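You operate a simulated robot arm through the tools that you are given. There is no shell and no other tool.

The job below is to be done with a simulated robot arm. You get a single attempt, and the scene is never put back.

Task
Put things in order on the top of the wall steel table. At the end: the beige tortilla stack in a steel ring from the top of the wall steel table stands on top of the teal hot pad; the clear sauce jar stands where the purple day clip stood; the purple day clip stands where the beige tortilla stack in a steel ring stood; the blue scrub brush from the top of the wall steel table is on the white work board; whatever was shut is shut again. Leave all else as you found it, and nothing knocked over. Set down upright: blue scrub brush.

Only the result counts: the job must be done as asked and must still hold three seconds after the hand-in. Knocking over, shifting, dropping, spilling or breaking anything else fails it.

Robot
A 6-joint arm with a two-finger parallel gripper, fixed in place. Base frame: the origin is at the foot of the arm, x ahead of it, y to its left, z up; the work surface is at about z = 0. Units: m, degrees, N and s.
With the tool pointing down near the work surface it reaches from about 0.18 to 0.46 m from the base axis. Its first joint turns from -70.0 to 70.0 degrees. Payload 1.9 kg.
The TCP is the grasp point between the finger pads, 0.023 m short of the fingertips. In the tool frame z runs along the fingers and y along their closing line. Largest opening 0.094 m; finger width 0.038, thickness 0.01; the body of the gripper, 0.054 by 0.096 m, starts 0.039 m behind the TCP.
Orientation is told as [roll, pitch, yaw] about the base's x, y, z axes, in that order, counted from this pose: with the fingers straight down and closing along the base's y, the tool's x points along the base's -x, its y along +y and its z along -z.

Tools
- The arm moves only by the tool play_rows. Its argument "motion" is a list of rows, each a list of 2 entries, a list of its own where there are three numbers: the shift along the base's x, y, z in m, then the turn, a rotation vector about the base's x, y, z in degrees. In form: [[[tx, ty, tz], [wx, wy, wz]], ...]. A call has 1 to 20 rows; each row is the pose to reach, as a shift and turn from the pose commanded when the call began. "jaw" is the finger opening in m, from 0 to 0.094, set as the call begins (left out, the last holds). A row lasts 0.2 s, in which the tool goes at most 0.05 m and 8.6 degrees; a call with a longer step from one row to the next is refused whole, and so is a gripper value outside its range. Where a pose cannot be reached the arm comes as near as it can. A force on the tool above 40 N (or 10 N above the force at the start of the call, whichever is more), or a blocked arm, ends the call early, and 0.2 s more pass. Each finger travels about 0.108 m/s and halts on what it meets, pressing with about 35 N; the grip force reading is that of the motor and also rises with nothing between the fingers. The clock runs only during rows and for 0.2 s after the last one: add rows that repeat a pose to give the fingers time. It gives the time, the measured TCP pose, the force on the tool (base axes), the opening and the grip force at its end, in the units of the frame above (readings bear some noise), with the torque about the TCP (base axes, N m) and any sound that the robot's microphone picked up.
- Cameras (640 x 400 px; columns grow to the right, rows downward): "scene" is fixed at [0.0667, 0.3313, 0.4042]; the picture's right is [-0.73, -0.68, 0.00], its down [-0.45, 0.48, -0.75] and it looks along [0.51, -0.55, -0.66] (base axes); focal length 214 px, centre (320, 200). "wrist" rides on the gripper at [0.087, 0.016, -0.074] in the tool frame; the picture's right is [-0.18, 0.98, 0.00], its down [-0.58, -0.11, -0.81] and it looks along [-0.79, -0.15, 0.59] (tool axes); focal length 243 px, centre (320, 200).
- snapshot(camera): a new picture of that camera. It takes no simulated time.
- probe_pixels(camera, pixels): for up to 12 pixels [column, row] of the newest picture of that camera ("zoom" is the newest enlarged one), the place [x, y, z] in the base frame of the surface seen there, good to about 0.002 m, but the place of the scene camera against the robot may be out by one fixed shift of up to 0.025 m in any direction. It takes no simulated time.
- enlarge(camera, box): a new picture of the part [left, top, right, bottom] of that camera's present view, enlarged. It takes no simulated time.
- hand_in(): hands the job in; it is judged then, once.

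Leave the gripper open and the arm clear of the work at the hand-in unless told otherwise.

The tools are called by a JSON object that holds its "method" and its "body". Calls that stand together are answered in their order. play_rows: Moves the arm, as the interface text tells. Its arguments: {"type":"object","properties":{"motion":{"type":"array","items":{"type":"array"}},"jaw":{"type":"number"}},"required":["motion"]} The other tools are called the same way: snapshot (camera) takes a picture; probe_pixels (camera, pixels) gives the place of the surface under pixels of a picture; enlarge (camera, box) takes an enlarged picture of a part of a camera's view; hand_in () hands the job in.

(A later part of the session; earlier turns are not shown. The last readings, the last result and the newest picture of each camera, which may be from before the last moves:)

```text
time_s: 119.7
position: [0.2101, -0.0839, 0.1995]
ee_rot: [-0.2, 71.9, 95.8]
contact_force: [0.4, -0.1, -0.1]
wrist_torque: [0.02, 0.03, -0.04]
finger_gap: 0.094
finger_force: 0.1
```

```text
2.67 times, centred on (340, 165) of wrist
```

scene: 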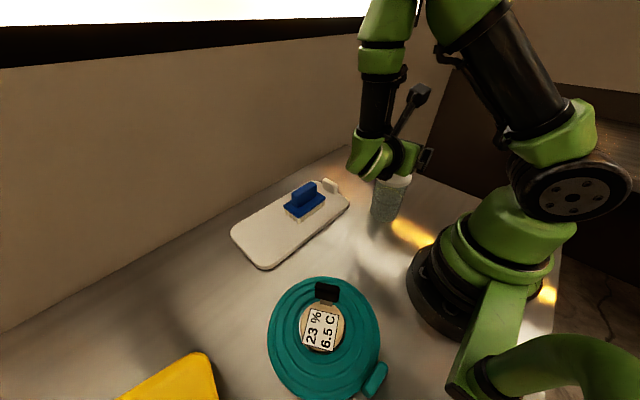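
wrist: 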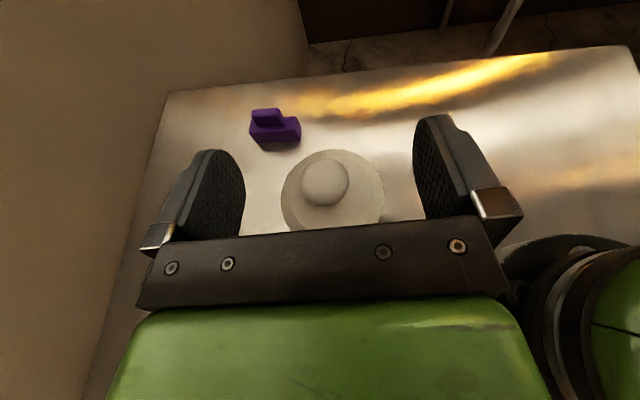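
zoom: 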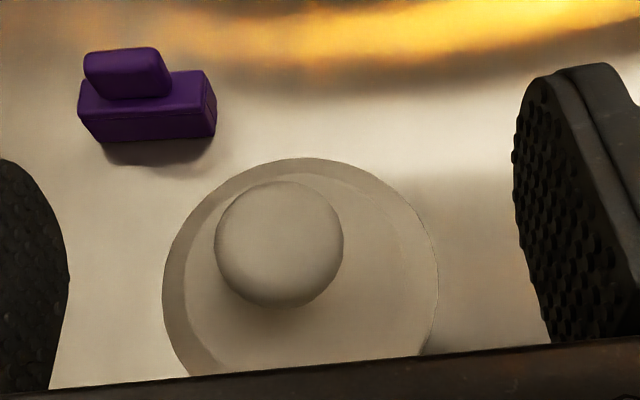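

The wrist's lowest parts are about level with the TCP, so at z≈0.065 they'd be ~0.06 above the table and clear of everything. The picture prediction matches (lateral error ≈1 mm). I back off 3 mm more, correct laterally, and go down to z≈0.13 with the lid passing between the open fingers.

{"method": "play_rows", "body": {"motion": [[[0.0007, 0.0034, 0], [0, 0, 0]], [[0.0007, 0.0034, -0.01], [0, 0, 0]], [[0.0007, 0.0034, -0.025], [0, 0, 0]], [[0.0007, 0.0034, -0.04], [0, 0, 0]], [[0.0007, 0.0034, -0.055], [0, 0, 0]], [[0.0007, 0.0034, -0.066], [0, 0, 0]], [[0.0007, 0.0034, -0.07], [0, 0, 0]], [[0.0007, 0.0034, -0.07], [0, 0, 0]]]}}

{"method": "snapshot", "body": {"camera": "wrist"}}

{"method": "enlarge", "body": {"camera": "scene", "box": [330, 80, 460, 240]}}

```text
time_s: 121.5
position: [0.2116, -0.0796, 0.1295]
ee_rot: [-0.3, 71.8, 95.7]
contact_force: [-0.4, 0.3, -0.2]
wrist_torque: [-0.01, 0.01, 0.01]
finger_gap: 0.094
finger_force: 0.0
```

```text
taken
```

wrist: 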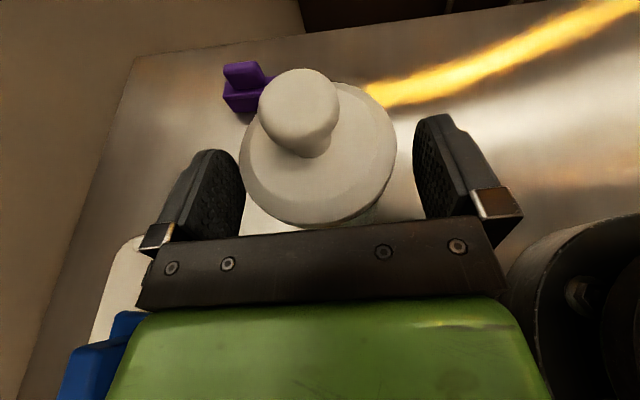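

```text
2.50 times, centred on (395, 160) of scene
```

zoom: 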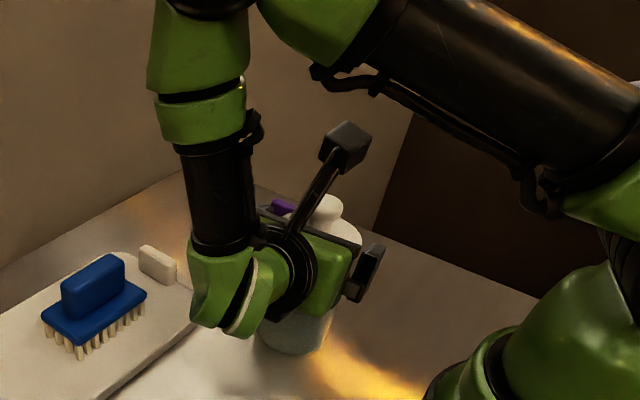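

The lid sits between the fingers with clear gaps and the palm is behind it. I continue down to z≈0.095 and look again.

{"method": "play_rows", "body": {"motion": [[[0, 0, -0.006], [0, 0, 0]], [[0, 0, -0.014], [0, 0, 0]], [[0, 0, -0.022], [0, 0, 0]], [[0, 0, -0.03], [0, 0, 0]], [[0, 0, -0.034], [0, 0, 0]], [[0, 0, -0.034], [0, 0, 0]]]}}

{"method": "snapshot", "body": {"camera": "wrist"}}

{"method": "enlarge", "body": {"camera": "scene", "box": [330, 80, 460, 240]}}

```text
time_s: 122.9
position: [0.2113, -0.0803, 0.0962]
ee_rot: [-0.1, 71.9, 95.7]
contact_force: [0.6, -0.4, 0.5]
wrist_torque: [-0.04, 0.04, 0.01]
finger_gap: 0.094
finger_force: 0.1
```

```text
taken
```

wrist: 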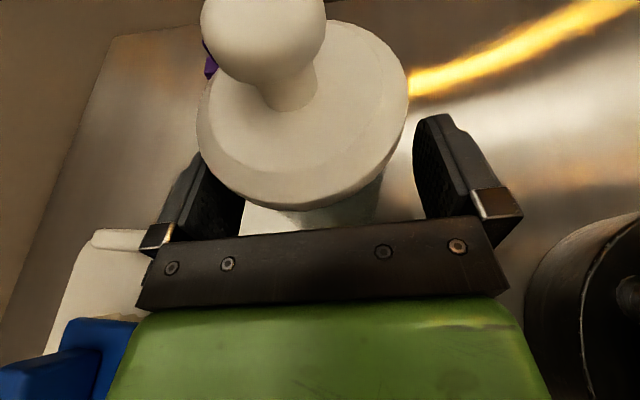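

```text
2.50 times, centred on (395, 160) of scene
```

zoom: 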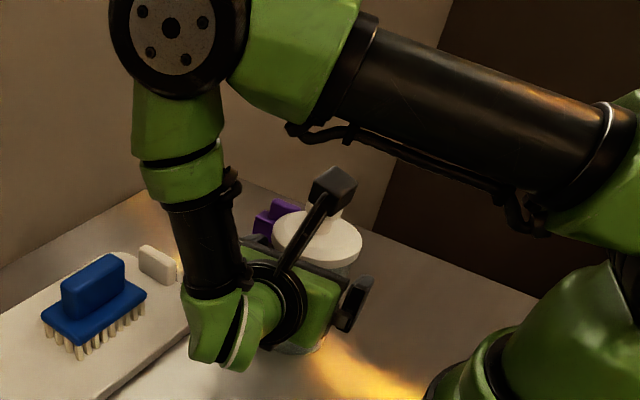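

All clear; lateral error under 1 mm. I go down the last 28 mm to z≈0.068 and look.

{"method": "play_rows", "body": {"motion": [[[0, 0, -0.006], [0, 0, 0]], [[0, 0, -0.013], [0, 0, 0]], [[0, 0, -0.02], [0, 0, 0]], [[0, 0, -0.025], [0, 0, 0]], [[0, 0, -0.028], [0, 0, 0]], [[0, 0, -0.028], [0, 0, 0]]]}}

{"method": "snapshot", "body": {"camera": "wrist"}}

{"method": "enlarge", "body": {"camera": "scene", "box": [330, 80, 460, 240]}}

```text
time_s: 124.3
position: [0.2108, -0.0805, 0.0675]
ee_rot: [-0.2, 71.8, 95.7]
contact_force: [-0.3, -0.6, 0.7]
wrist_torque: [-0.01, 0.03, 0.0]
finger_gap: 0.0938
finger_force: 0.1
```

```text
taken
```

wrist: 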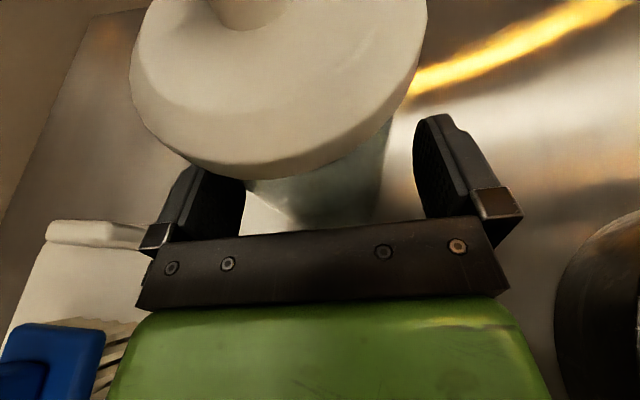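

```text
2.50 times, centred on (395, 160) of scene
```

zoom: 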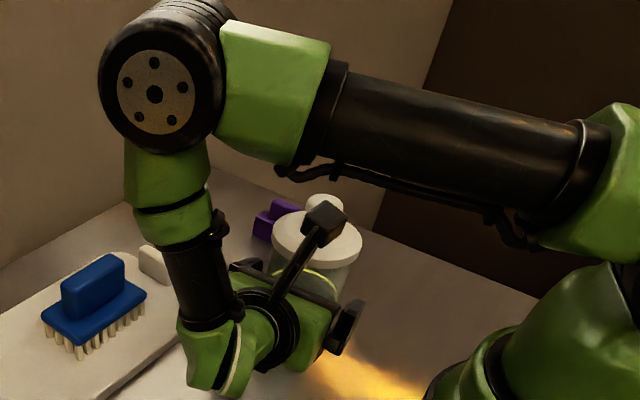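

The glass body is between the fingers under the lid. I advance 6.5 mm toward the jar so the pads pass its axis, and check the view.

{"method": "play_rows", "body": {"motion": [[[0.0002, -0.002, 0], [0, 0, 0]], [[0.0005, -0.0045, 0], [0, 0, 0]], [[0.0007, -0.0065, 0], [0, 0, 0]], [[0.0007, -0.0065, 0], [0, 0, 0]]]}}

{"method": "snapshot", "body": {"camera": "wrist"}}

{"method": "enlarge", "body": {"camera": "scene", "box": [360, 140, 440, 230]}}

```text
time_s: 125.3
position: [0.2106, -0.0861, 0.0671]
ee_rot: [-0.2, 71.9, 95.7]
contact_force: [0.3, 0.4, -0.1]
wrist_torque: [0.01, 0.0, -0.01]
finger_gap: 0.0939
finger_force: 0.0
```

```text
taken
```

wrist: 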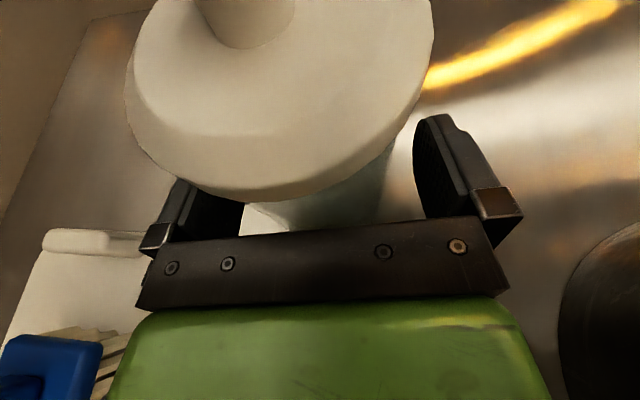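

```text
4.44 times, centred on (400, 185) of scene
```

zoom: 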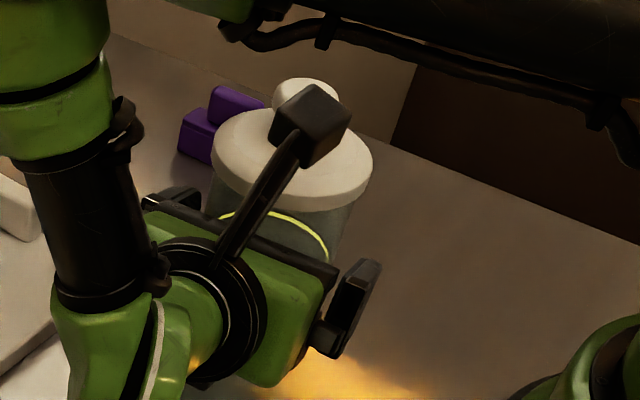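

I close in stages: first to 0.074 to see how the pads sit against the glass.

{"method": "play_rows", "body": {"motion": [[[0, 0, 0], [0, 0, 0]], [[0, 0, 0], [0, 0, 0]]], "jaw": 0.074}}

{"method": "snapshot", "body": {"camera": "wrist"}}

```text
time_s: 125.9
position: [0.2119, -0.0856, 0.0665]
ee_rot: [-0.1, 71.9, 95.8]
contact_force: [-0.7, -0.8, -0.2]
wrist_torque: [-0.03, 0.09, -0.01]
finger_gap: 0.0769
finger_force: 35.0
```

```text
taken
```

wrist: 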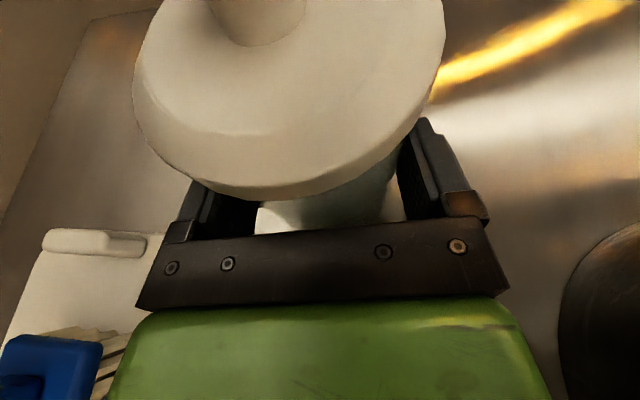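

The pads grip the glass at 0.0769 with 35 N (the body is as wide as the lid). I set the jaw target lower to keep a firm hold and lift very slowly 4 mm to test.

{"method": "play_rows", "body": {"motion": [[[0, 0, 0], [0, 0, 0]], [[0, 0, 0.0005], [0, 0, 0]], [[0, 0, 0.001], [0, 0, 0]], [[0, 0, 0.002], [0, 0, 0]], [[0, 0, 0.003], [0, 0, 0]], [[0, 0, 0.004], [0, 0, 0]], [[0, 0, 0.004], [0, 0, 0]]], "jaw": 0.06}}

{"method": "snapshot", "body": {"camera": "wrist"}}

{"method": "enlarge", "body": {"camera": "scene", "box": [360, 140, 440, 230]}}

```text
time_s: 127.5
position: [0.2113, -0.0876, 0.0714]
ee_rot: [-0.2, 71.9, 95.8]
contact_force: [0.7, 0.0, -1.3]
wrist_torque: [0.04, -0.03, -0.03]
finger_gap: 0.0767
finger_force: 34.9
```

```text
taken
```

wrist: 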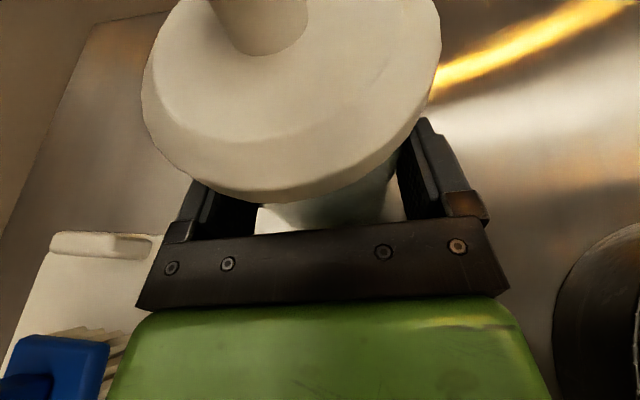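

```text
4.44 times, centred on (400, 185) of scene
```

zoom: 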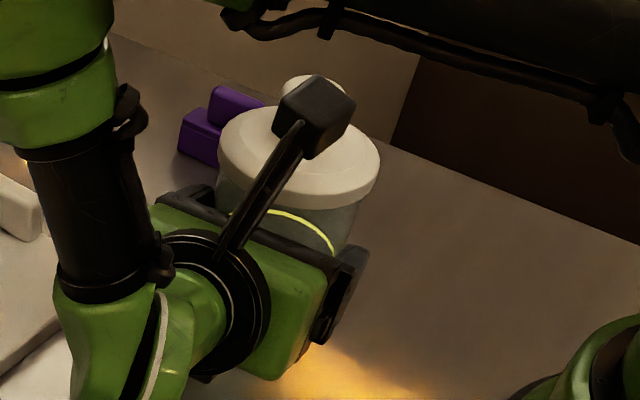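

I probe the lid and knob height to see whether the jar rose.

{"method": "probe_pixels", "body": {"camera": "wrist", "pixels": [[300, 110], [220, 110], [380, 110], [250, 80], [350, 80], [300, 150], [300, 185], [200, 160], [410, 140], [340, 205], [450, 150], [60, 260]]}}

{"method": "probe_pixels", "body": {"camera": "zoom", "pixels": [[240, 140], [350, 165], [300, 185], [365, 190], [330, 200], [290, 82], [340, 215], [250, 190]]}}

```text
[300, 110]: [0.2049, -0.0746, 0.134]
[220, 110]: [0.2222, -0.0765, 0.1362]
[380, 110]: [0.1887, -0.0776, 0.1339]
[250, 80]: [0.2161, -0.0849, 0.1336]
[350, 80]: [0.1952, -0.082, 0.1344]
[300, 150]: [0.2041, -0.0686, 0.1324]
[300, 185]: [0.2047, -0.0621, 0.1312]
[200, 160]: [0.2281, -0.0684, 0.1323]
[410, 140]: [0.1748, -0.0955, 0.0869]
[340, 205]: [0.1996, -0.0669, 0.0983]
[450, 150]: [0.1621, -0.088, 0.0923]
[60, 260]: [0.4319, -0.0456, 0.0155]
```

```text
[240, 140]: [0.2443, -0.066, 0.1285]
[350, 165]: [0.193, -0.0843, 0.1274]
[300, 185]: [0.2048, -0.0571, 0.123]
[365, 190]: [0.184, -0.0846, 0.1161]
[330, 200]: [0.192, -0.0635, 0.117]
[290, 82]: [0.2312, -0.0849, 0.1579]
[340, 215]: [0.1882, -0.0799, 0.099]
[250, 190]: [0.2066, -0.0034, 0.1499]
```

The lid is still at z≈0.134: the pads slid up 4 mm on the glass and the jar stayed. I try a slower lift of 3 mm (0.3 mm per row) to see if it takes hold, as it did with the stack.

{"method": "play_rows", "body": {"motion": [[[0, 0, 0.0003], [0, 0, 0]], [[0, 0, 0.0006], [0, 0, 0]], [[0, 0, 0.0009], [0, 0, 0]], [[0, 0, 0.0012], [0, 0, 0]], [[0, 0, 0.0015], [0, 0, 0]], [[0, 0, 0.0018], [0, 0, 0]], [[0, 0, 0.0021], [0, 0, 0]], [[0, 0, 0.0024], [0, 0, 0]], [[0, 0, 0.0027], [0, 0, 0]], [[0, 0, 0.003], [0, 0, 0]]]}}

{"method": "snapshot", "body": {"camera": "wrist"}}

{"method": "probe_pixels", "body": {"camera": "wrist", "pixels": [[300, 110], [220, 110], [380, 110], [250, 80], [350, 80], [300, 150], [300, 185], [200, 160], [410, 140], [340, 205], [450, 150], [60, 260]]}}

```text
time_s: 129.7
position: [0.2125, -0.0859, 0.0737]
ee_rot: [-0.2, 72.0, 95.9]
contact_force: [-0.1, -0.4, -1.3]
wrist_torque: [0.02, 0.02, 0.0]
finger_gap: 0.0768
finger_force: 35.4
```

```text
taken
```

wrist: 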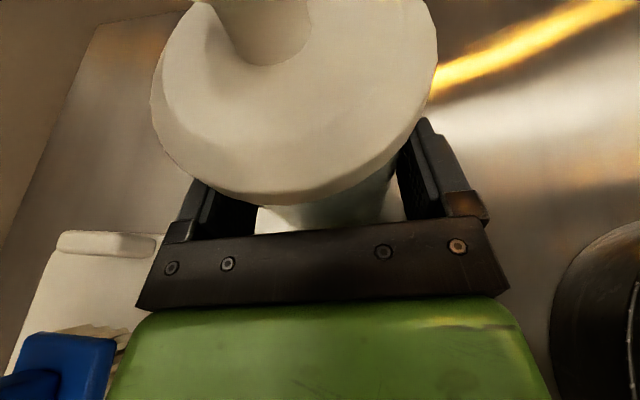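

```text
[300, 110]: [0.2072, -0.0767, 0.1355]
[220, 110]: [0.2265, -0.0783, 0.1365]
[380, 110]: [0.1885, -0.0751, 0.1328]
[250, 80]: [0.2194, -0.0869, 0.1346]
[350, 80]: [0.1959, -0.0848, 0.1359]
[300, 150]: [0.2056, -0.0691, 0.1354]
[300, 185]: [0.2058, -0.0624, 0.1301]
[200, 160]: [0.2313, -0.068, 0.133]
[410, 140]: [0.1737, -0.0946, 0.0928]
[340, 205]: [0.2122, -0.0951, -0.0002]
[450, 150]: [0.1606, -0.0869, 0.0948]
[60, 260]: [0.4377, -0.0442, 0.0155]
```

The pads still slide. I enlarge the area between the fingers to understand what they touch.

{"method": "enlarge", "body": {"camera": "wrist", "box": [160, 100, 480, 260]}}

{"method": "enlarge", "body": {"camera": "scene", "box": [370, 150, 430, 220]}}

```text
2.00 times, centred on (320, 180) of wrist
```

zoom: 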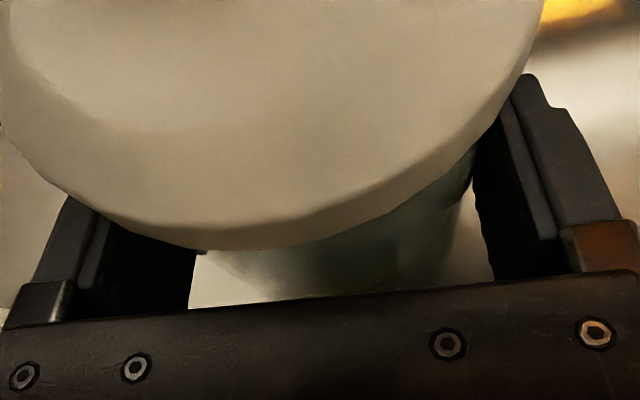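

```text
5.71 times, centred on (400, 185) of scene
```

zoom: 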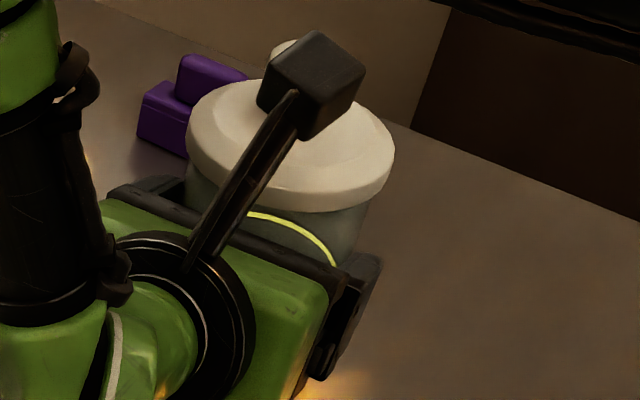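

I need the jar's exact axis relative to the pads. I probe lid-edge points in the current wrist picture.

{"method": "probe_pixels", "body": {"camera": "wrist", "pixels": [[156, 100], [170, 140], [200, 172], [250, 194], [300, 196], [350, 184], [390, 158], [420, 120], [433, 85], [434, 50], [430, 20], [157, 70]]}}

{"method": "probe_pixels", "body": {"camera": "zoom", "pixels": [[190, 125], [392, 150], [385, 175], [300, 205], [225, 185], [350, 80], [300, 215], [340, 210], [365, 230], [330, 250]]}}

```text
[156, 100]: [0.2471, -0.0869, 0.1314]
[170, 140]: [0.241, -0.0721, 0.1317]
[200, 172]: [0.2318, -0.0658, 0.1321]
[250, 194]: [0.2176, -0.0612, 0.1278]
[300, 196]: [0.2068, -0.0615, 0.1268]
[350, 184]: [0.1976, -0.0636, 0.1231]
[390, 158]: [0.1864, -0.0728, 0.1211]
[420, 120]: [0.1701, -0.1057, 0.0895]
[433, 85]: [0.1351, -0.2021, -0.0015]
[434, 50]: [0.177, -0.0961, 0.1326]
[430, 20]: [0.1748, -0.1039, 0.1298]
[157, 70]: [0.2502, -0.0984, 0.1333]
```

```text
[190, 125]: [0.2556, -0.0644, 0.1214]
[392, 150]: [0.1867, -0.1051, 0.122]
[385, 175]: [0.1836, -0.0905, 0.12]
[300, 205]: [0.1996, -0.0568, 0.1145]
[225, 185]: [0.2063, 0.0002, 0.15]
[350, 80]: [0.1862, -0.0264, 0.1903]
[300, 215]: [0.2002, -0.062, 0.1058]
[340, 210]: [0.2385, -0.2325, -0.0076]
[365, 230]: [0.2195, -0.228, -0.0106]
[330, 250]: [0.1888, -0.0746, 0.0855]
```

The jar's axis is well within the pads (13 mm behind the tips), yet they slide. To gauge the grip I lower the tool back to z≈0.067 and pull it 5 mm straight back; if the jar follows, there is real friction.

{"method": "play_rows", "body": {"motion": [[[0, 0, -0.002], [0, 0, 0]], [[0, 0, -0.004], [0, 0, 0]], [[0, 0, -0.007], [0, 0, 0]], [[0, 0, -0.007], [0, 0, 0]], [[-0.0001, 0.001, -0.007], [0, 0, 0]], [[-0.0002, 0.002, -0.007], [0, 0, 0]], [[-0.0003, 0.003, -0.007], [0, 0, 0]], [[-0.0004, 0.004, -0.007], [0, 0, 0]], [[-0.0005, 0.005, -0.007], [0, 0, 0]], [[-0.0005, 0.005, -0.007], [0, 0, 0]]]}}

{"method": "snapshot", "body": {"camera": "wrist"}}

{"method": "probe_pixels", "body": {"camera": "wrist", "pixels": [[156, 100], [170, 140], [200, 165], [250, 190], [300, 192], [350, 180], [380, 158], [300, 110], [250, 110], [350, 110], [300, 80], [320, 140]]}}

```text
time_s: 131.9
position: [0.2115, -0.0814, 0.0667]
ee_rot: [-0.3, 71.9, 95.8]
contact_force: [-0.7, -0.6, -1.6]
wrist_torque: [0.03, 0.02, 0.0]
finger_gap: 0.0763
finger_force: 35.1
```

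```text
taken
```

wrist: 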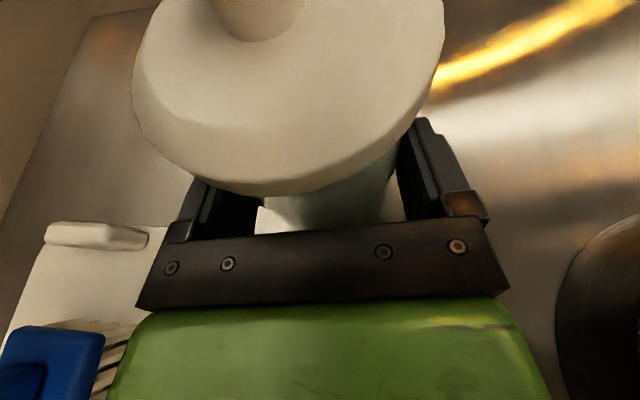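

```text
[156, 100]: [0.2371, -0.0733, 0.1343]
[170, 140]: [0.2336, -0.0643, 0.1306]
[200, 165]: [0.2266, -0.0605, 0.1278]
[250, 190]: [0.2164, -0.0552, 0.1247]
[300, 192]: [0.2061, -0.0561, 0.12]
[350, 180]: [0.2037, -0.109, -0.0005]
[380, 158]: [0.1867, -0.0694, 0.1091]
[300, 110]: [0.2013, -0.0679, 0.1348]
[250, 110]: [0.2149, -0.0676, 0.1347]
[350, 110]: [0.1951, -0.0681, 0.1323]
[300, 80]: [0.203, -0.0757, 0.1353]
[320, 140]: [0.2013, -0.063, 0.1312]
```

The jar did follow the 5 mm pull (lid edge from y -0.061 to -0.0555), so there is real friction. I try the slow lift again, 5 mm, and check the lid's height.

{"method": "play_rows", "body": {"motion": [[[0, 0, 0.0005], [0, 0, 0]], [[0, 0, 0.001], [0, 0, 0]], [[0, 0, 0.0015], [0, 0, 0]], [[0, 0, 0.002], [0, 0, 0]], [[0, 0, 0.0025], [0, 0, 0]], [[0, 0, 0.003], [0, 0, 0]], [[0, 0, 0.0035], [0, 0, 0]], [[0, 0, 0.004], [0, 0, 0]], [[0, 0, 0.0045], [0, 0, 0]], [[0, 0, 0.005], [0, 0, 0]]]}}

{"method": "snapshot", "body": {"camera": "wrist"}}

{"method": "probe_pixels", "body": {"camera": "wrist", "pixels": [[156, 100], [170, 140], [200, 165], [250, 190], [300, 192], [300, 110], [250, 110], [350, 110], [300, 80], [320, 140], [280, 130], [250, 70]]}}

```text
time_s: 134.1
position: [0.2108, -0.0802, 0.0728]
ee_rot: [-0.2, 71.9, 95.8]
contact_force: [0.0, 0.2, -0.8]
wrist_torque: [0.01, -0.03, -0.02]
finger_gap: 0.0764
finger_force: 35.2
```

```text
taken
```

wrist: 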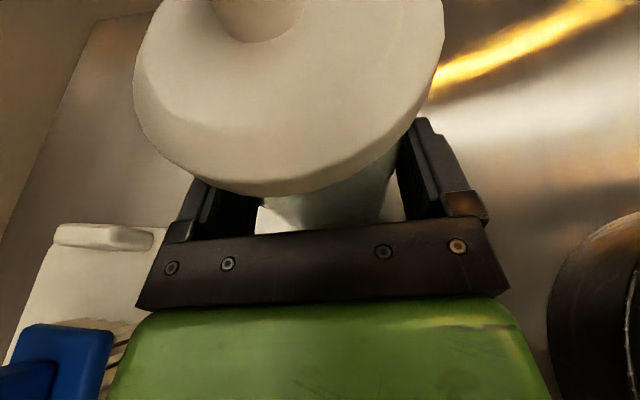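

```text
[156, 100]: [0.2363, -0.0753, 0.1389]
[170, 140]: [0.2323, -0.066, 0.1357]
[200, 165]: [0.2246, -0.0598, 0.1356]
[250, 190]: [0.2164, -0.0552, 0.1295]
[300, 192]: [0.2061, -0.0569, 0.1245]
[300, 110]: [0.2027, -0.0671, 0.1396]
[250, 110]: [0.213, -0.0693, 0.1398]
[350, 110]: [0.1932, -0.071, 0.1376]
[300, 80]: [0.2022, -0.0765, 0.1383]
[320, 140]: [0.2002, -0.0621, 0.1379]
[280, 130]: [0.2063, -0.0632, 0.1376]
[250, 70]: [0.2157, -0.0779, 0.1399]
```

Now it holds: the lid rose 5 mm with the tool and the view is unchanged — the jar hangs from its body with the lid shut. I lift another 3 cm with a gentle ramp and check again.

{"method": "play_rows", "body": {"motion": [[[0, 0, 0.0005], [0, 0, 0]], [[0, 0, 0.0015], [0, 0, 0]], [[0, 0, 0.003], [0, 0, 0]], [[0, 0, 0.005], [0, 0, 0]], [[0, 0, 0.0075], [0, 0, 0]], [[0, 0, 0.0105], [0, 0, 0]], [[0, 0, 0.0135], [0, 0, 0]], [[0, 0, 0.0165], [0, 0, 0]], [[0, 0, 0.0195], [0, 0, 0]], [[0, 0, 0.0225], [0, 0, 0]], [[0, 0, 0.025], [0, 0, 0]], [[0, 0, 0.027], [0, 0, 0]], [[0, 0, 0.0285], [0, 0, 0]], [[0, 0, 0.0295], [0, 0, 0]], [[0, 0, 0.03], [0, 0, 0]]]}}

{"method": "snapshot", "body": {"camera": "wrist"}}

{"method": "enlarge", "body": {"camera": "scene", "box": [340, 120, 440, 230]}}

```text
time_s: 137.3
position: [0.2108, -0.0809, 0.1043]
ee_rot: [-0.2, 71.9, 95.8]
contact_force: [0.4, -0.1, -1.7]
wrist_torque: [-0.01, -0.04, 0.0]
finger_gap: 0.0767
finger_force: 35.1
```

```text
taken
```

wrist: 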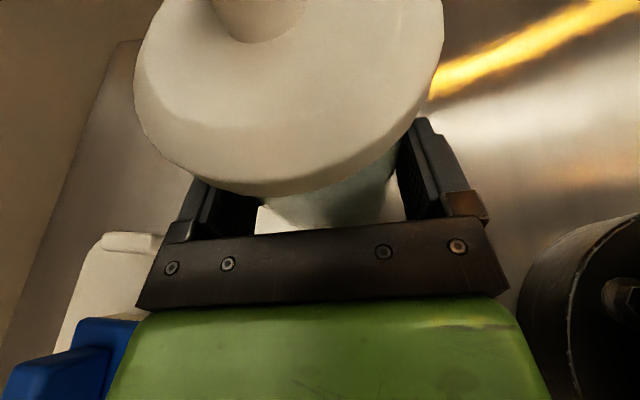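

```text
3.64 times, centred on (390, 175) of scene
```

zoom: 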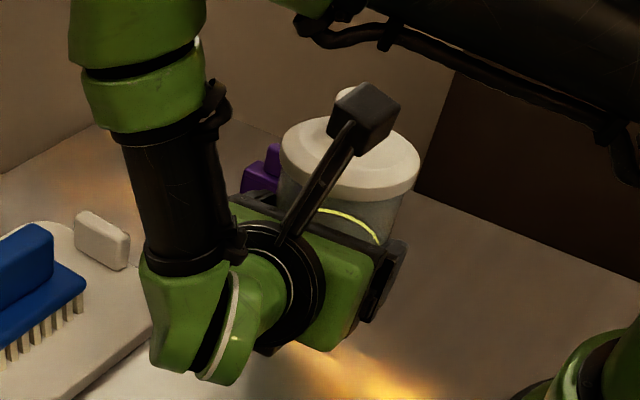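

Steady. I lift a further 0.086 (to z≈0.19) so the jar's bottom clears brush and stack handle.

{"method": "play_rows", "body": {"motion": [[[0, 0, 0.0005], [0, 0, 0]], [[0, 0, 0.0015], [0, 0, 0]], [[0, 0, 0.003], [0, 0, 0]], [[0, 0, 0.0055], [0, 0, 0]], [[0, 0, 0.009], [0, 0, 0]], [[0, 0, 0.0135], [0, 0, 0]], [[0, 0, 0.0185], [0, 0, 0]], [[0, 0, 0.024], [0, 0, 0]], [[0, 0, 0.03], [0, 0, 0]], [[0, 0, 0.036], [0, 0, 0]], [[0, 0, 0.042], [0, 0, 0]], [[0, 0, 0.048], [0, 0, 0]], [[0, 0, 0.054], [0, 0, 0]], [[0, 0, 0.06], [0, 0, 0]], [[0, 0, 0.066], [0, 0, 0]], [[0, 0, 0.0715], [0, 0, 0]], [[0, 0, 0.0765], [0, 0, 0]], [[0, 0, 0.081], [0, 0, 0]], [[0, 0, 0.0845], [0, 0, 0]], [[0, 0, 0.086], [0, 0, 0]]]}}

{"method": "snapshot", "body": {"camera": "wrist"}}

{"method": "snapshot", "body": {"camera": "scene"}}

```text
time_s: 141.5
position: [0.2115, -0.0812, 0.1885]
ee_rot: [-0.2, 71.9, 96.0]
contact_force: [0.4, -0.3, -1.4]
wrist_torque: [0.02, 0.01, 0.0]
finger_gap: 0.0765
finger_force: 35.1
```

```text
taken
```

wrist: 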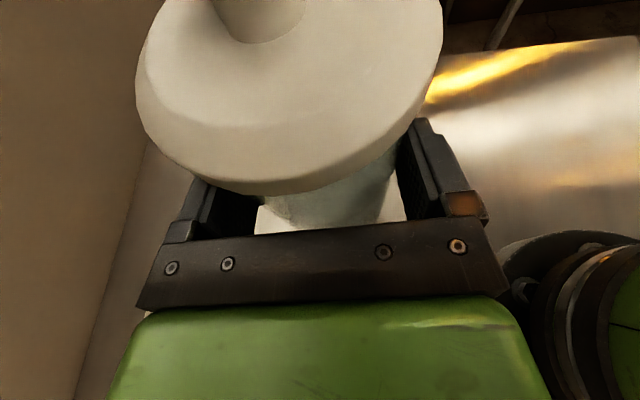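

```text
taken
```

scene: 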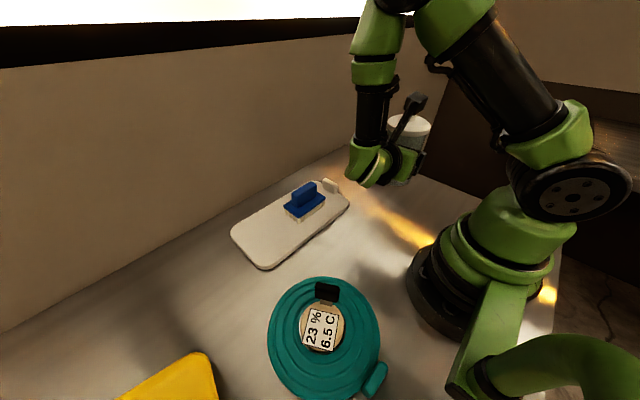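

The jar hangs steady (bottom ≈0.12 high). Now I carry it in an arc toward the clip's old place while turning the tool with the arm (the wrist passing well above the stack). First half: to TCP (0.326,0.061), yaw +46°.

{"method": "play_rows", "body": {"motion": [[[0.0018, 0.0009, 0], [0, 0, 0.5]], [[0.0053, 0.0029, 0], [0, 0, 1.6]], [[0.0106, 0.0059, 0], [0, 0, 3.3]], [[0.0174, 0.0102, 0], [0, 0, 5.4]], [[0.0257, 0.016, 0], [0, 0, 8.2]], [[0.0353, 0.0235, 0], [0, 0, 11.4]], [[0.0446, 0.0317, 0], [0, 0, 14.7]], [[0.0535, 0.0405, 0], [0, 0, 18]], [[0.062, 0.0499, 0], [0, 0, 21.2]], [[0.0702, 0.06, 0], [0, 0, 24.5]], [[0.078, 0.0707, 0], [0, 0, 27.8]], [[0.0854, 0.0821, 0], [0, 0, 31]], [[0.0925, 0.0941, 0], [0, 0, 34.3]], [[0.0992, 0.1068, 0], [0, 0, 37.6]], [[0.1045, 0.1178, 0], [0, 0, 40.3]], [[0.1086, 0.127, 0], [0, 0, 42.5]], [[0.1115, 0.1341, 0], [0, 0, 44.1]], [[0.1134, 0.1389, 0], [0, 0, 45.2]], [[0.1143, 0.1413, 0], [0, 0, 45.7]], [[0.1148, 0.1425, 0], [0, 0, 46]]]}}

{"method": "snapshot", "body": {"camera": "wrist"}}

{"method": "snapshot", "body": {"camera": "scene"}}

```text
time_s: 145.7
position: [0.3267, 0.0612, 0.188]
ee_rot: [-0.1, 71.8, 141.9]
contact_force: [-0.1, 0.5, -1.8]
wrist_torque: [0.02, 0.03, -0.02]
finger_gap: 0.0765
finger_force: 34.8
```

```text
taken
```

wrist: 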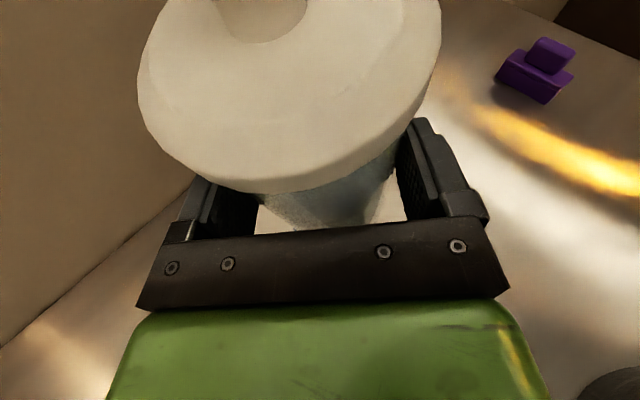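

```text
taken
```

scene: 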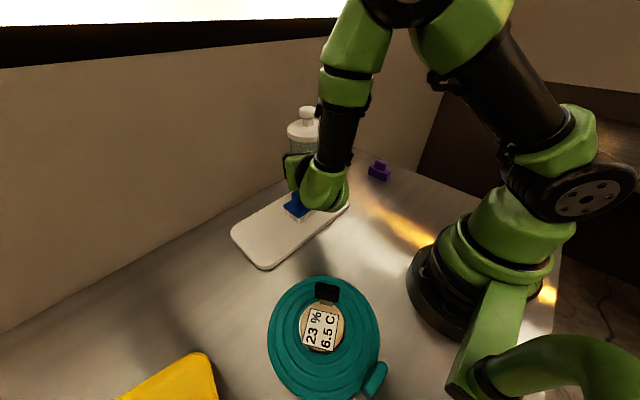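

The first half went well. Second half of the arc: to TCP ≈(0.3214,0.2977), another +46° of yaw.

{"method": "play_rows", "body": {"motion": [[[0.0009, 0.0025, 0], [0, 0, 0.5]], [[0.0025, 0.0075, 0], [0, 0, 1.6]], [[0.0049, 0.015, 0], [0, 0, 3.3]], [[0.0077, 0.0252, 0], [0, 0, 5.4]], [[0.0107, 0.0381, 0], [0, 0, 8.2]], [[0.0136, 0.0538, 0], [0, 0, 11.4]], [[0.0157, 0.0698, 0], [0, 0, 14.7]], [[0.0169, 0.086, 0], [0, 0, 18]], [[0.0174, 0.1025, 0], [0, 0, 21.2]], [[0.017, 0.1193, 0], [0, 0, 24.5]], [[0.0159, 0.1364, 0], [0, 0, 27.8]], [[0.014, 0.1537, 0], [0, 0, 31]], [[0.0112, 0.1713, 0], [0, 0, 34.3]], [[0.0076, 0.1891, 0], [0, 0, 37.6]], [[0.004, 0.2042, 0], [0, 0, 40.3]], [[0.0008, 0.2164, 0], [0, 0, 42.5]], [[-0.0019, 0.2257, 0], [0, 0, 44.1]], [[-0.0038, 0.2318, 0], [0, 0, 45.2]], [[-0.0048, 0.235, 0], [0, 0, 45.7]], [[-0.0053, 0.2365, 0], [0, 0, 46]]]}}

{"method": "snapshot", "body": {"camera": "wrist"}}

{"method": "snapshot", "body": {"camera": "scene"}}

```text
time_s: 149.9
position: [0.321, 0.2992, 0.1871]
ee_rot: [-0.1, 72.0, -172.1]
contact_force: [-0.5, -0.6, -0.4]
wrist_torque: [0.03, 0.03, 0.01]
finger_gap: 0.0762
finger_force: 34.8
```

```text
taken
```

wrist: 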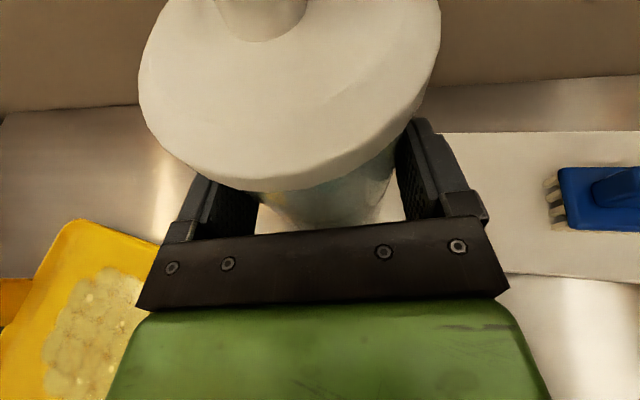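

```text
taken
```

scene: 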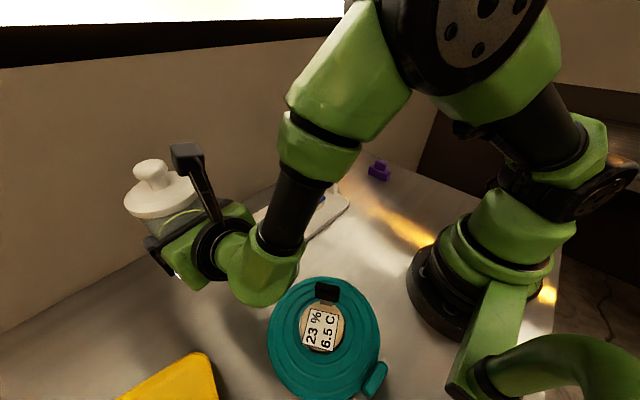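

Reached without trouble; the jar hangs upright over the clip's old place. I probe the lid's edge and top to get the jar's exact centre and height.

{"method": "probe_pixels", "body": {"camera": "wrist", "pixels": [[143, 100], [160, 130], [200, 165], [250, 182], [300, 183], [350, 168], [390, 140], [434, 40], [430, 20], [300, 110], [250, 80], [350, 80]]}}

{"method": "probe_pixels", "body": {"camera": "scene", "pixels": [[128, 200], [160, 213], [195, 200], [150, 165], [150, 195], [215, 265], [245, 290], [265, 300], [240, 240], [188, 160], [210, 245], [326, 290]]}}

{"method": "enlarge", "body": {"camera": "scene", "box": [110, 130, 310, 320]}}

```text
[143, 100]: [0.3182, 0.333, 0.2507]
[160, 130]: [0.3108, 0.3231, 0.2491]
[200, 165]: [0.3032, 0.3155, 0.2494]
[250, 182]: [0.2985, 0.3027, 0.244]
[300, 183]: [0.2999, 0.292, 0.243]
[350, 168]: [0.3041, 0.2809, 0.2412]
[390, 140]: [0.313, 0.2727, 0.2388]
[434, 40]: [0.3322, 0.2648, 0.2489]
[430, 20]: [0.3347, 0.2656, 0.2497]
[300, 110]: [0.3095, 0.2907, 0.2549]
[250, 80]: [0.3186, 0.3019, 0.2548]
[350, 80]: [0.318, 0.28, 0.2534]
```

```text
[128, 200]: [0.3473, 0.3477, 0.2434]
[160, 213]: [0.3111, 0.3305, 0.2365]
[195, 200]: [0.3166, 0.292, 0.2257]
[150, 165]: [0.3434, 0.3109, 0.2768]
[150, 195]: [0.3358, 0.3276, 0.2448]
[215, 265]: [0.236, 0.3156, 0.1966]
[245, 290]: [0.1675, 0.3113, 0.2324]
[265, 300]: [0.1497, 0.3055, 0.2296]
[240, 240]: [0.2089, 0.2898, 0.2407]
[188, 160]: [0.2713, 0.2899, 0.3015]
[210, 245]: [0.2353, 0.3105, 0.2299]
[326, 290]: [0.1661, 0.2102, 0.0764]
```

```text
2.11 times, centred on (210, 225) of scene
```

zoom: 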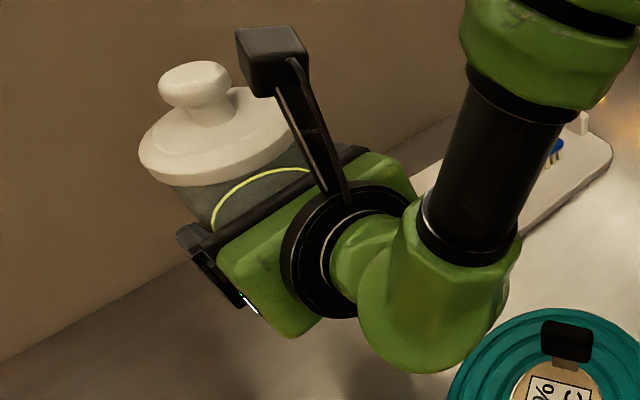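

Jar centre ≈(0.3355,0.3005), within a millimetre or so of the clip's old centre; bottom at z≈0.1205, level. I lower it smoothly by 0.113.

{"method": "play_rows", "body": {"motion": [[[0, -0.0002, -0.0005], [0, 0, 0]], [[-0.0002, -0.0004, -0.0015], [0, 0, 0]], [[-0.0004, -0.0006, -0.0035], [0, 0, 0]], [[-0.0005, -0.0008, -0.0065], [0, 0, 0]], [[-0.0005, -0.0008, -0.0105], [0, 0, 0]], [[-0.0005, -0.0008, -0.0155], [0, 0, 0]], [[-0.0005, -0.0008, -0.0215], [0, 0, 0]], [[-0.0005, -0.0008, -0.0285], [0, 0, 0]], [[-0.0005, -0.0008, -0.0365], [0, 0, 0]], [[-0.0005, -0.0008, -0.0445], [0, 0, 0]], [[-0.0005, -0.0008, -0.0525], [0, 0, 0]], [[-0.0005, -0.0008, -0.0605], [0, 0, 0]], [[-0.0005, -0.0008, -0.0685], [0, 0, 0]], [[-0.0005, -0.0008, -0.0765], [0, 0, 0]], [[-0.0005, -0.0008, -0.0845], [0, 0, 0]], [[-0.0005, -0.0008, -0.092], [0, 0, 0]], [[-0.0005, -0.0008, -0.099], [0, 0, 0]], [[-0.0005, -0.0008, -0.105], [0, 0, 0]], [[-0.0005, -0.0008, -0.11], [0, 0, 0]], [[-0.0005, -0.0008, -0.113], [0, 0, 0]]]}}

{"method": "snapshot", "body": {"camera": "wrist"}}

{"method": "snapshot", "body": {"camera": "scene"}}

```text
time_s: 154.1
position: [0.3203, 0.2975, 0.075]
ee_rot: [-0.2, 71.8, -172.2]
contact_force: [-0.3, -0.1, -1.3]
wrist_torque: [-0.01, 0.03, 0.02]
finger_gap: 0.076
finger_force: 35.0
```

```text
taken
```

wrist: 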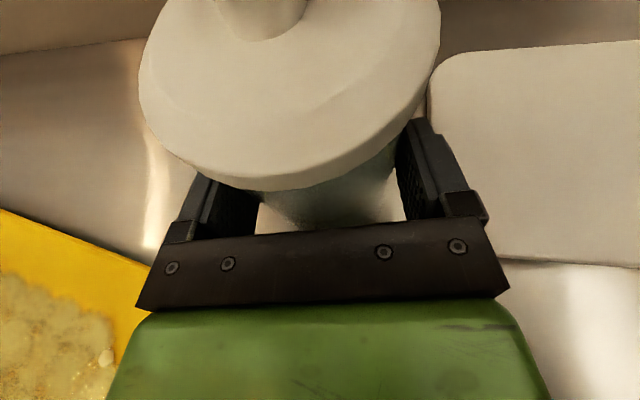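

```text
taken
```

scene: 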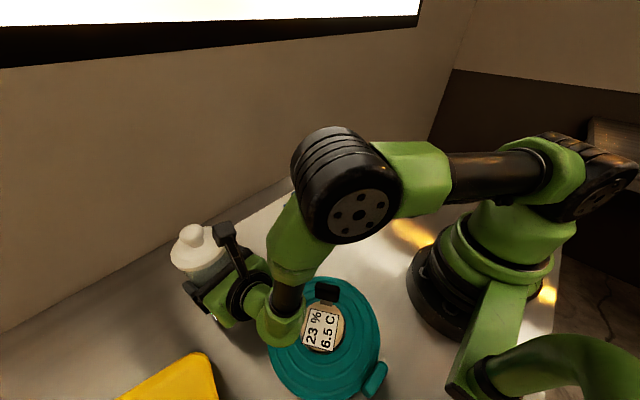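

Before the last millimetres I check the clearance between the wrist housing (285,325) and the stack with its handle.

{"method": "probe_pixels", "body": {"camera": "scene", "pixels": [[285, 330], [298, 325], [270, 343], [303, 300], [285, 345], [318, 292], [310, 330], [300, 338], [262, 330], [240, 322], [225, 318], [300, 285]]}}

{"method": "enlarge", "body": {"camera": "scene", "box": [160, 210, 360, 370]}}

```text
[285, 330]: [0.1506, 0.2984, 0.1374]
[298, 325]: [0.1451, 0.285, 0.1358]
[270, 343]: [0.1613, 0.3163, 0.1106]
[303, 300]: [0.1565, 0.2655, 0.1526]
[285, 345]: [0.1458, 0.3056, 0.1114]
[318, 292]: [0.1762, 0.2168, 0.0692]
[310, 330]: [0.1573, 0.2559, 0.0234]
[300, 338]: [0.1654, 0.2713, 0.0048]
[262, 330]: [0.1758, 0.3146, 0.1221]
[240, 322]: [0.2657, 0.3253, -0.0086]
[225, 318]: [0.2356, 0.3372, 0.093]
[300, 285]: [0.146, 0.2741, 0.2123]
```

```text
2.50 times, centred on (260, 290) of scene
```

zoom: 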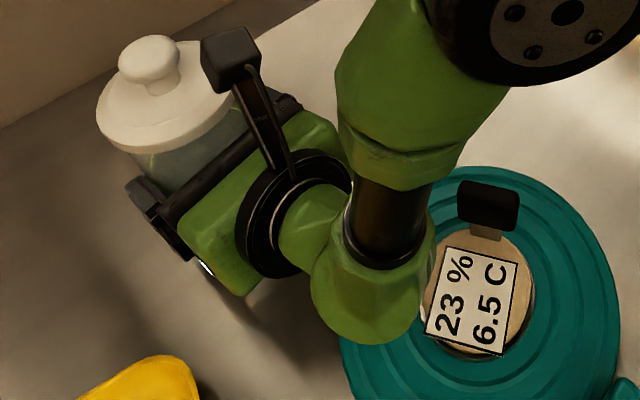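

Clear: the wrist housing is above z≈0.1 and 8 cm from the handle. I lower 6 mm slowly.

{"method": "play_rows", "body": {"motion": [[[0, 0, -0.001], [0, 0, 0]], [[0, 0, -0.002], [0, 0, 0]], [[0, 0, -0.003], [0, 0, 0]], [[0, 0, -0.004], [0, 0, 0]], [[0, 0, -0.005], [0, 0, 0]], [[0, 0, -0.006], [0, 0, 0]], [[0, 0, -0.006], [0, 0, 0]]]}}

{"method": "play_rows", "body": {"motion": [[[0, 0, -0.0004], [0, 0, 0]], [[0, 0, -0.0008], [0, 0, 0]], [[0, 0, -0.0012], [0, 0, 0]], [[0, 0, -0.0012], [0, 0, 0]]]}}

{"method": "snapshot", "body": {"camera": "wrist"}}

{"method": "probe_pixels", "body": {"camera": "wrist", "pixels": [[300, 110], [250, 80], [350, 80], [250, 182], [300, 183], [143, 100], [434, 40], [280, 130], [320, 120]]}}

```text
time_s: 155.7
position: [0.321, 0.2975, 0.0689]
ee_rot: [-0.2, 71.9, -172.1]
contact_force: [0.4, 0.2, -0.8]
wrist_torque: [0.0, -0.01, 0.02]
finger_gap: 0.0761
finger_force: 35.3
```

```text
time_s: 156.7
position: [0.3205, 0.2968, 0.0673]
ee_rot: [-0.3, 71.9, -172.3]
contact_force: [-0.5, -0.5, 2.8]
wrist_torque: [-0.1, -0.1, -0.09]
finger_gap: 0.0759
finger_force: 34.7
```

```text
taken
```

wrist: 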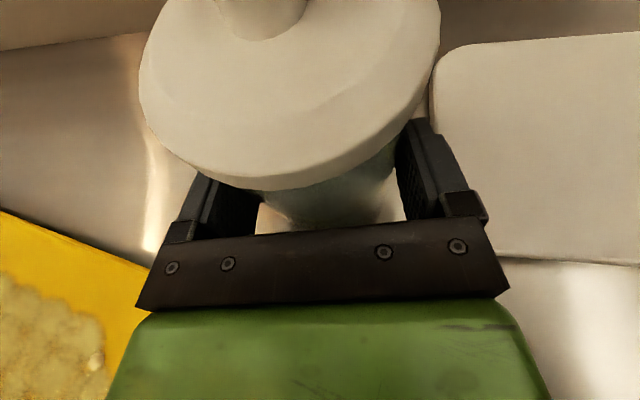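

```text
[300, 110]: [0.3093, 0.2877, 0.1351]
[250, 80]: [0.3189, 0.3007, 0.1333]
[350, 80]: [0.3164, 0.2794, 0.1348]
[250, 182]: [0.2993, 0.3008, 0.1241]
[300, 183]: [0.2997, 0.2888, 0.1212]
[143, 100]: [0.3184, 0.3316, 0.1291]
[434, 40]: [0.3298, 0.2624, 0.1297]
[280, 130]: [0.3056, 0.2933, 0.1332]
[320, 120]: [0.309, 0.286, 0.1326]
```

Touching lightly (+2.8 N), lid top back at z≈0.134, centre ≈(0.335,0.299). I open a little first (0.082) and look whether the jar stays put.

{"method": "play_rows", "body": {"motion": [[[0, 0, 0], [0, 0, 0]], [[0, 0, 0], [0, 0, 0]], [[0, 0, 0], [0, 0, 0]]], "jaw": 0.082}}

{"method": "snapshot", "body": {"camera": "wrist"}}

{"method": "enlarge", "body": {"camera": "scene", "box": [140, 200, 300, 340]}}

```text
time_s: 157.5
position: [0.3189, 0.2965, 0.0673]
ee_rot: [-0.2, 71.8, -172.2]
contact_force: [-1.1, -0.3, 0.6]
wrist_torque: [0.01, 0.0, 0.01]
finger_gap: 0.0818
finger_force: 0.0
```

```text
taken
```

wrist: 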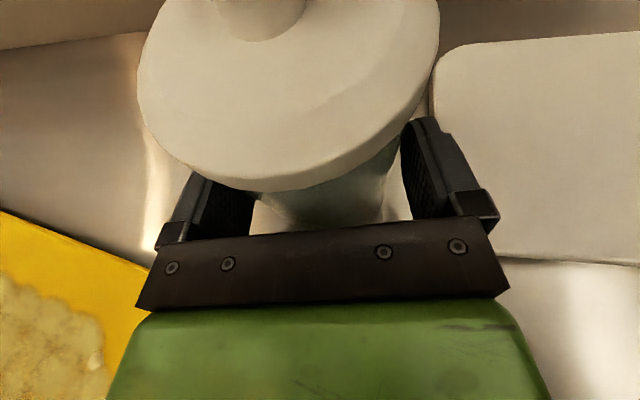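

```text
2.86 times, centred on (220, 270) of scene
```

zoom: 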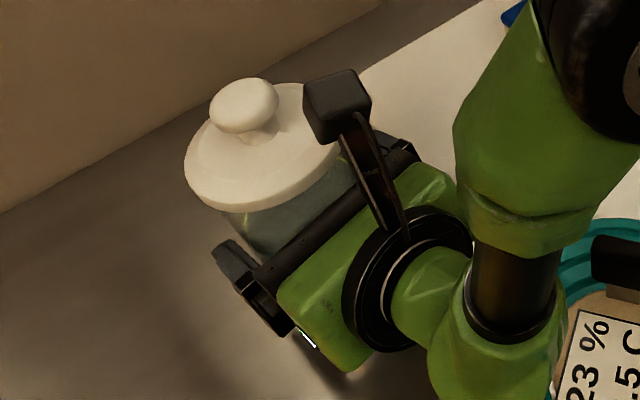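

The jar stays put. I open fully to 0.094.

{"method": "play_rows", "body": {"motion": [[[0, 0, 0], [0, 0, 0]], [[0, 0, 0], [0, 0, 0]], [[0, 0, 0], [0, 0, 0]]], "jaw": 0.094}}

{"method": "snapshot", "body": {"camera": "wrist"}}

```text
time_s: 158.3
position: [0.322, 0.2962, 0.0673]
ee_rot: [-0.2, 72.0, -172.2]
contact_force: [0.3, 0.6, 0.1]
wrist_torque: [-0.05, 0.01, -0.01]
finger_gap: 0.0939
finger_force: 0.0
```

```text
taken
```

wrist: 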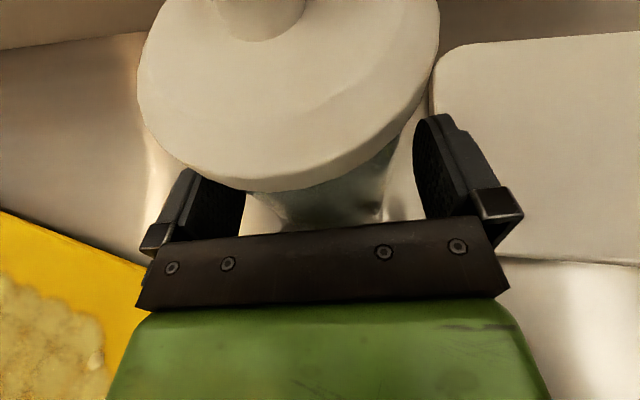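

The fingers are free on both sides. I back off 8 mm along the tool's approach line and look before rising.

{"method": "play_rows", "body": {"motion": [[[-0.002, -0.0003, 0], [0, 0, 0]], [[-0.005, -0.0007, 0], [0, 0, 0]], [[-0.0079, -0.0011, 0], [0, 0, 0]], [[-0.0079, -0.0011, 0], [0, 0, 0]]]}}

{"method": "snapshot", "body": {"camera": "wrist"}}

{"method": "enlarge", "body": {"camera": "scene", "box": [140, 200, 300, 340]}}

```text
time_s: 159.3
position: [0.3132, 0.2967, 0.0683]
ee_rot: [-0.3, 71.9, -172.3]
contact_force: [-0.1, -0.5, -0.4]
wrist_torque: [0.02, -0.02, 0.06]
finger_gap: 0.0941
finger_force: 0.0
```

```text
taken
```

wrist: 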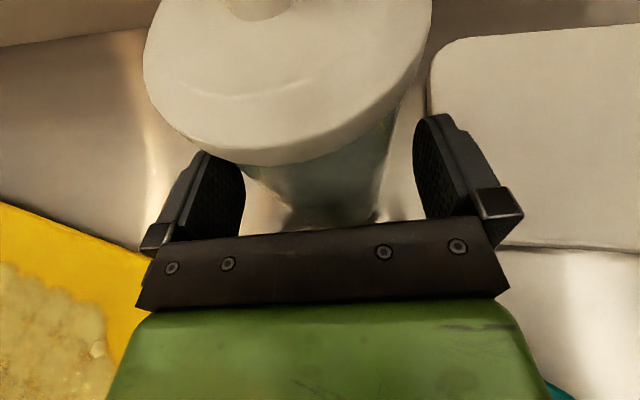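

```text
2.86 times, centred on (220, 270) of scene
```

zoom: 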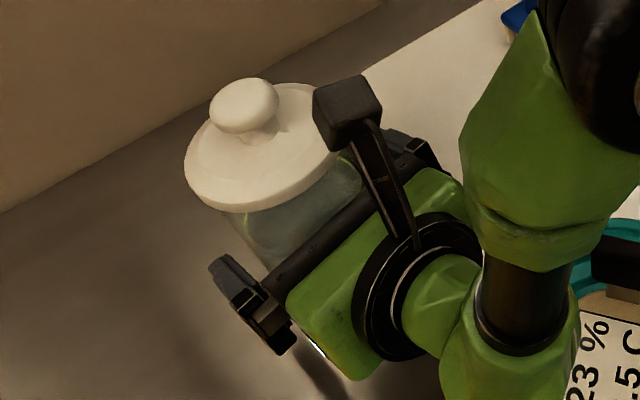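

The jar stands still. I rise vertically 0.075 first, with the lid passing between the open fingers, then look.

{"method": "play_rows", "body": {"motion": [[[0, 0, 0.004], [0, 0, 0]], [[0, 0, 0.012], [0, 0, 0]], [[0, 0, 0.022], [0, 0, 0]], [[0, 0, 0.032], [0, 0, 0]], [[0, 0, 0.042], [0, 0, 0]], [[0, 0, 0.052], [0, 0, 0]], [[0, 0, 0.062], [0, 0, 0]], [[0, 0, 0.07], [0, 0, 0]], [[0, 0, 0.075], [0, 0, 0]], [[0, 0, 0.075], [0, 0, 0]]]}}

{"method": "snapshot", "body": {"camera": "wrist"}}

{"method": "enlarge", "body": {"camera": "scene", "box": [140, 170, 340, 340]}}

```text
time_s: 161.5
position: [0.3129, 0.2959, 0.1426]
ee_rot: [-0.1, 71.8, -172.0]
contact_force: [-0.3, 0.2, 0.1]
wrist_torque: [0.02, 0.0, 0.0]
finger_gap: 0.0939
finger_force: 0.0
```

```text
taken
```

wrist: 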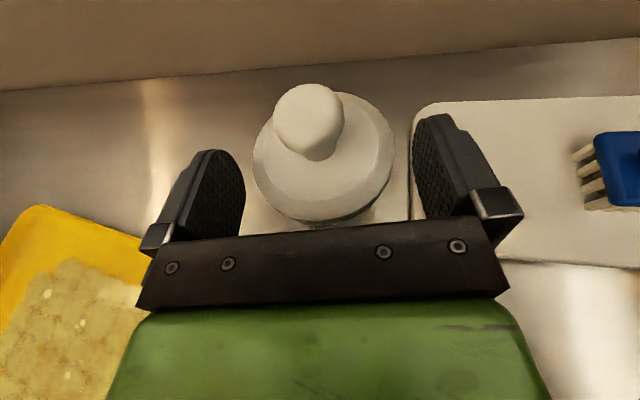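

```text
2.35 times, centred on (240, 255) of scene
```

zoom: 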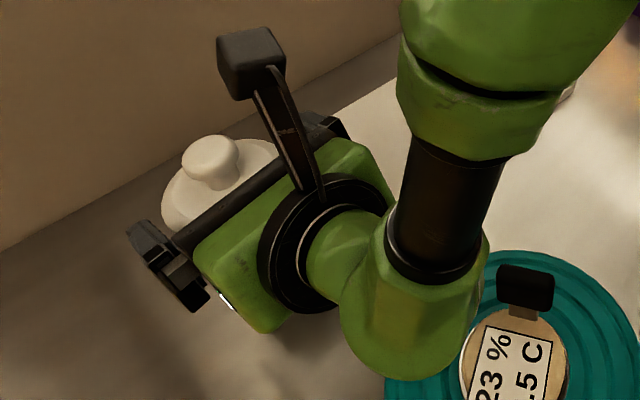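

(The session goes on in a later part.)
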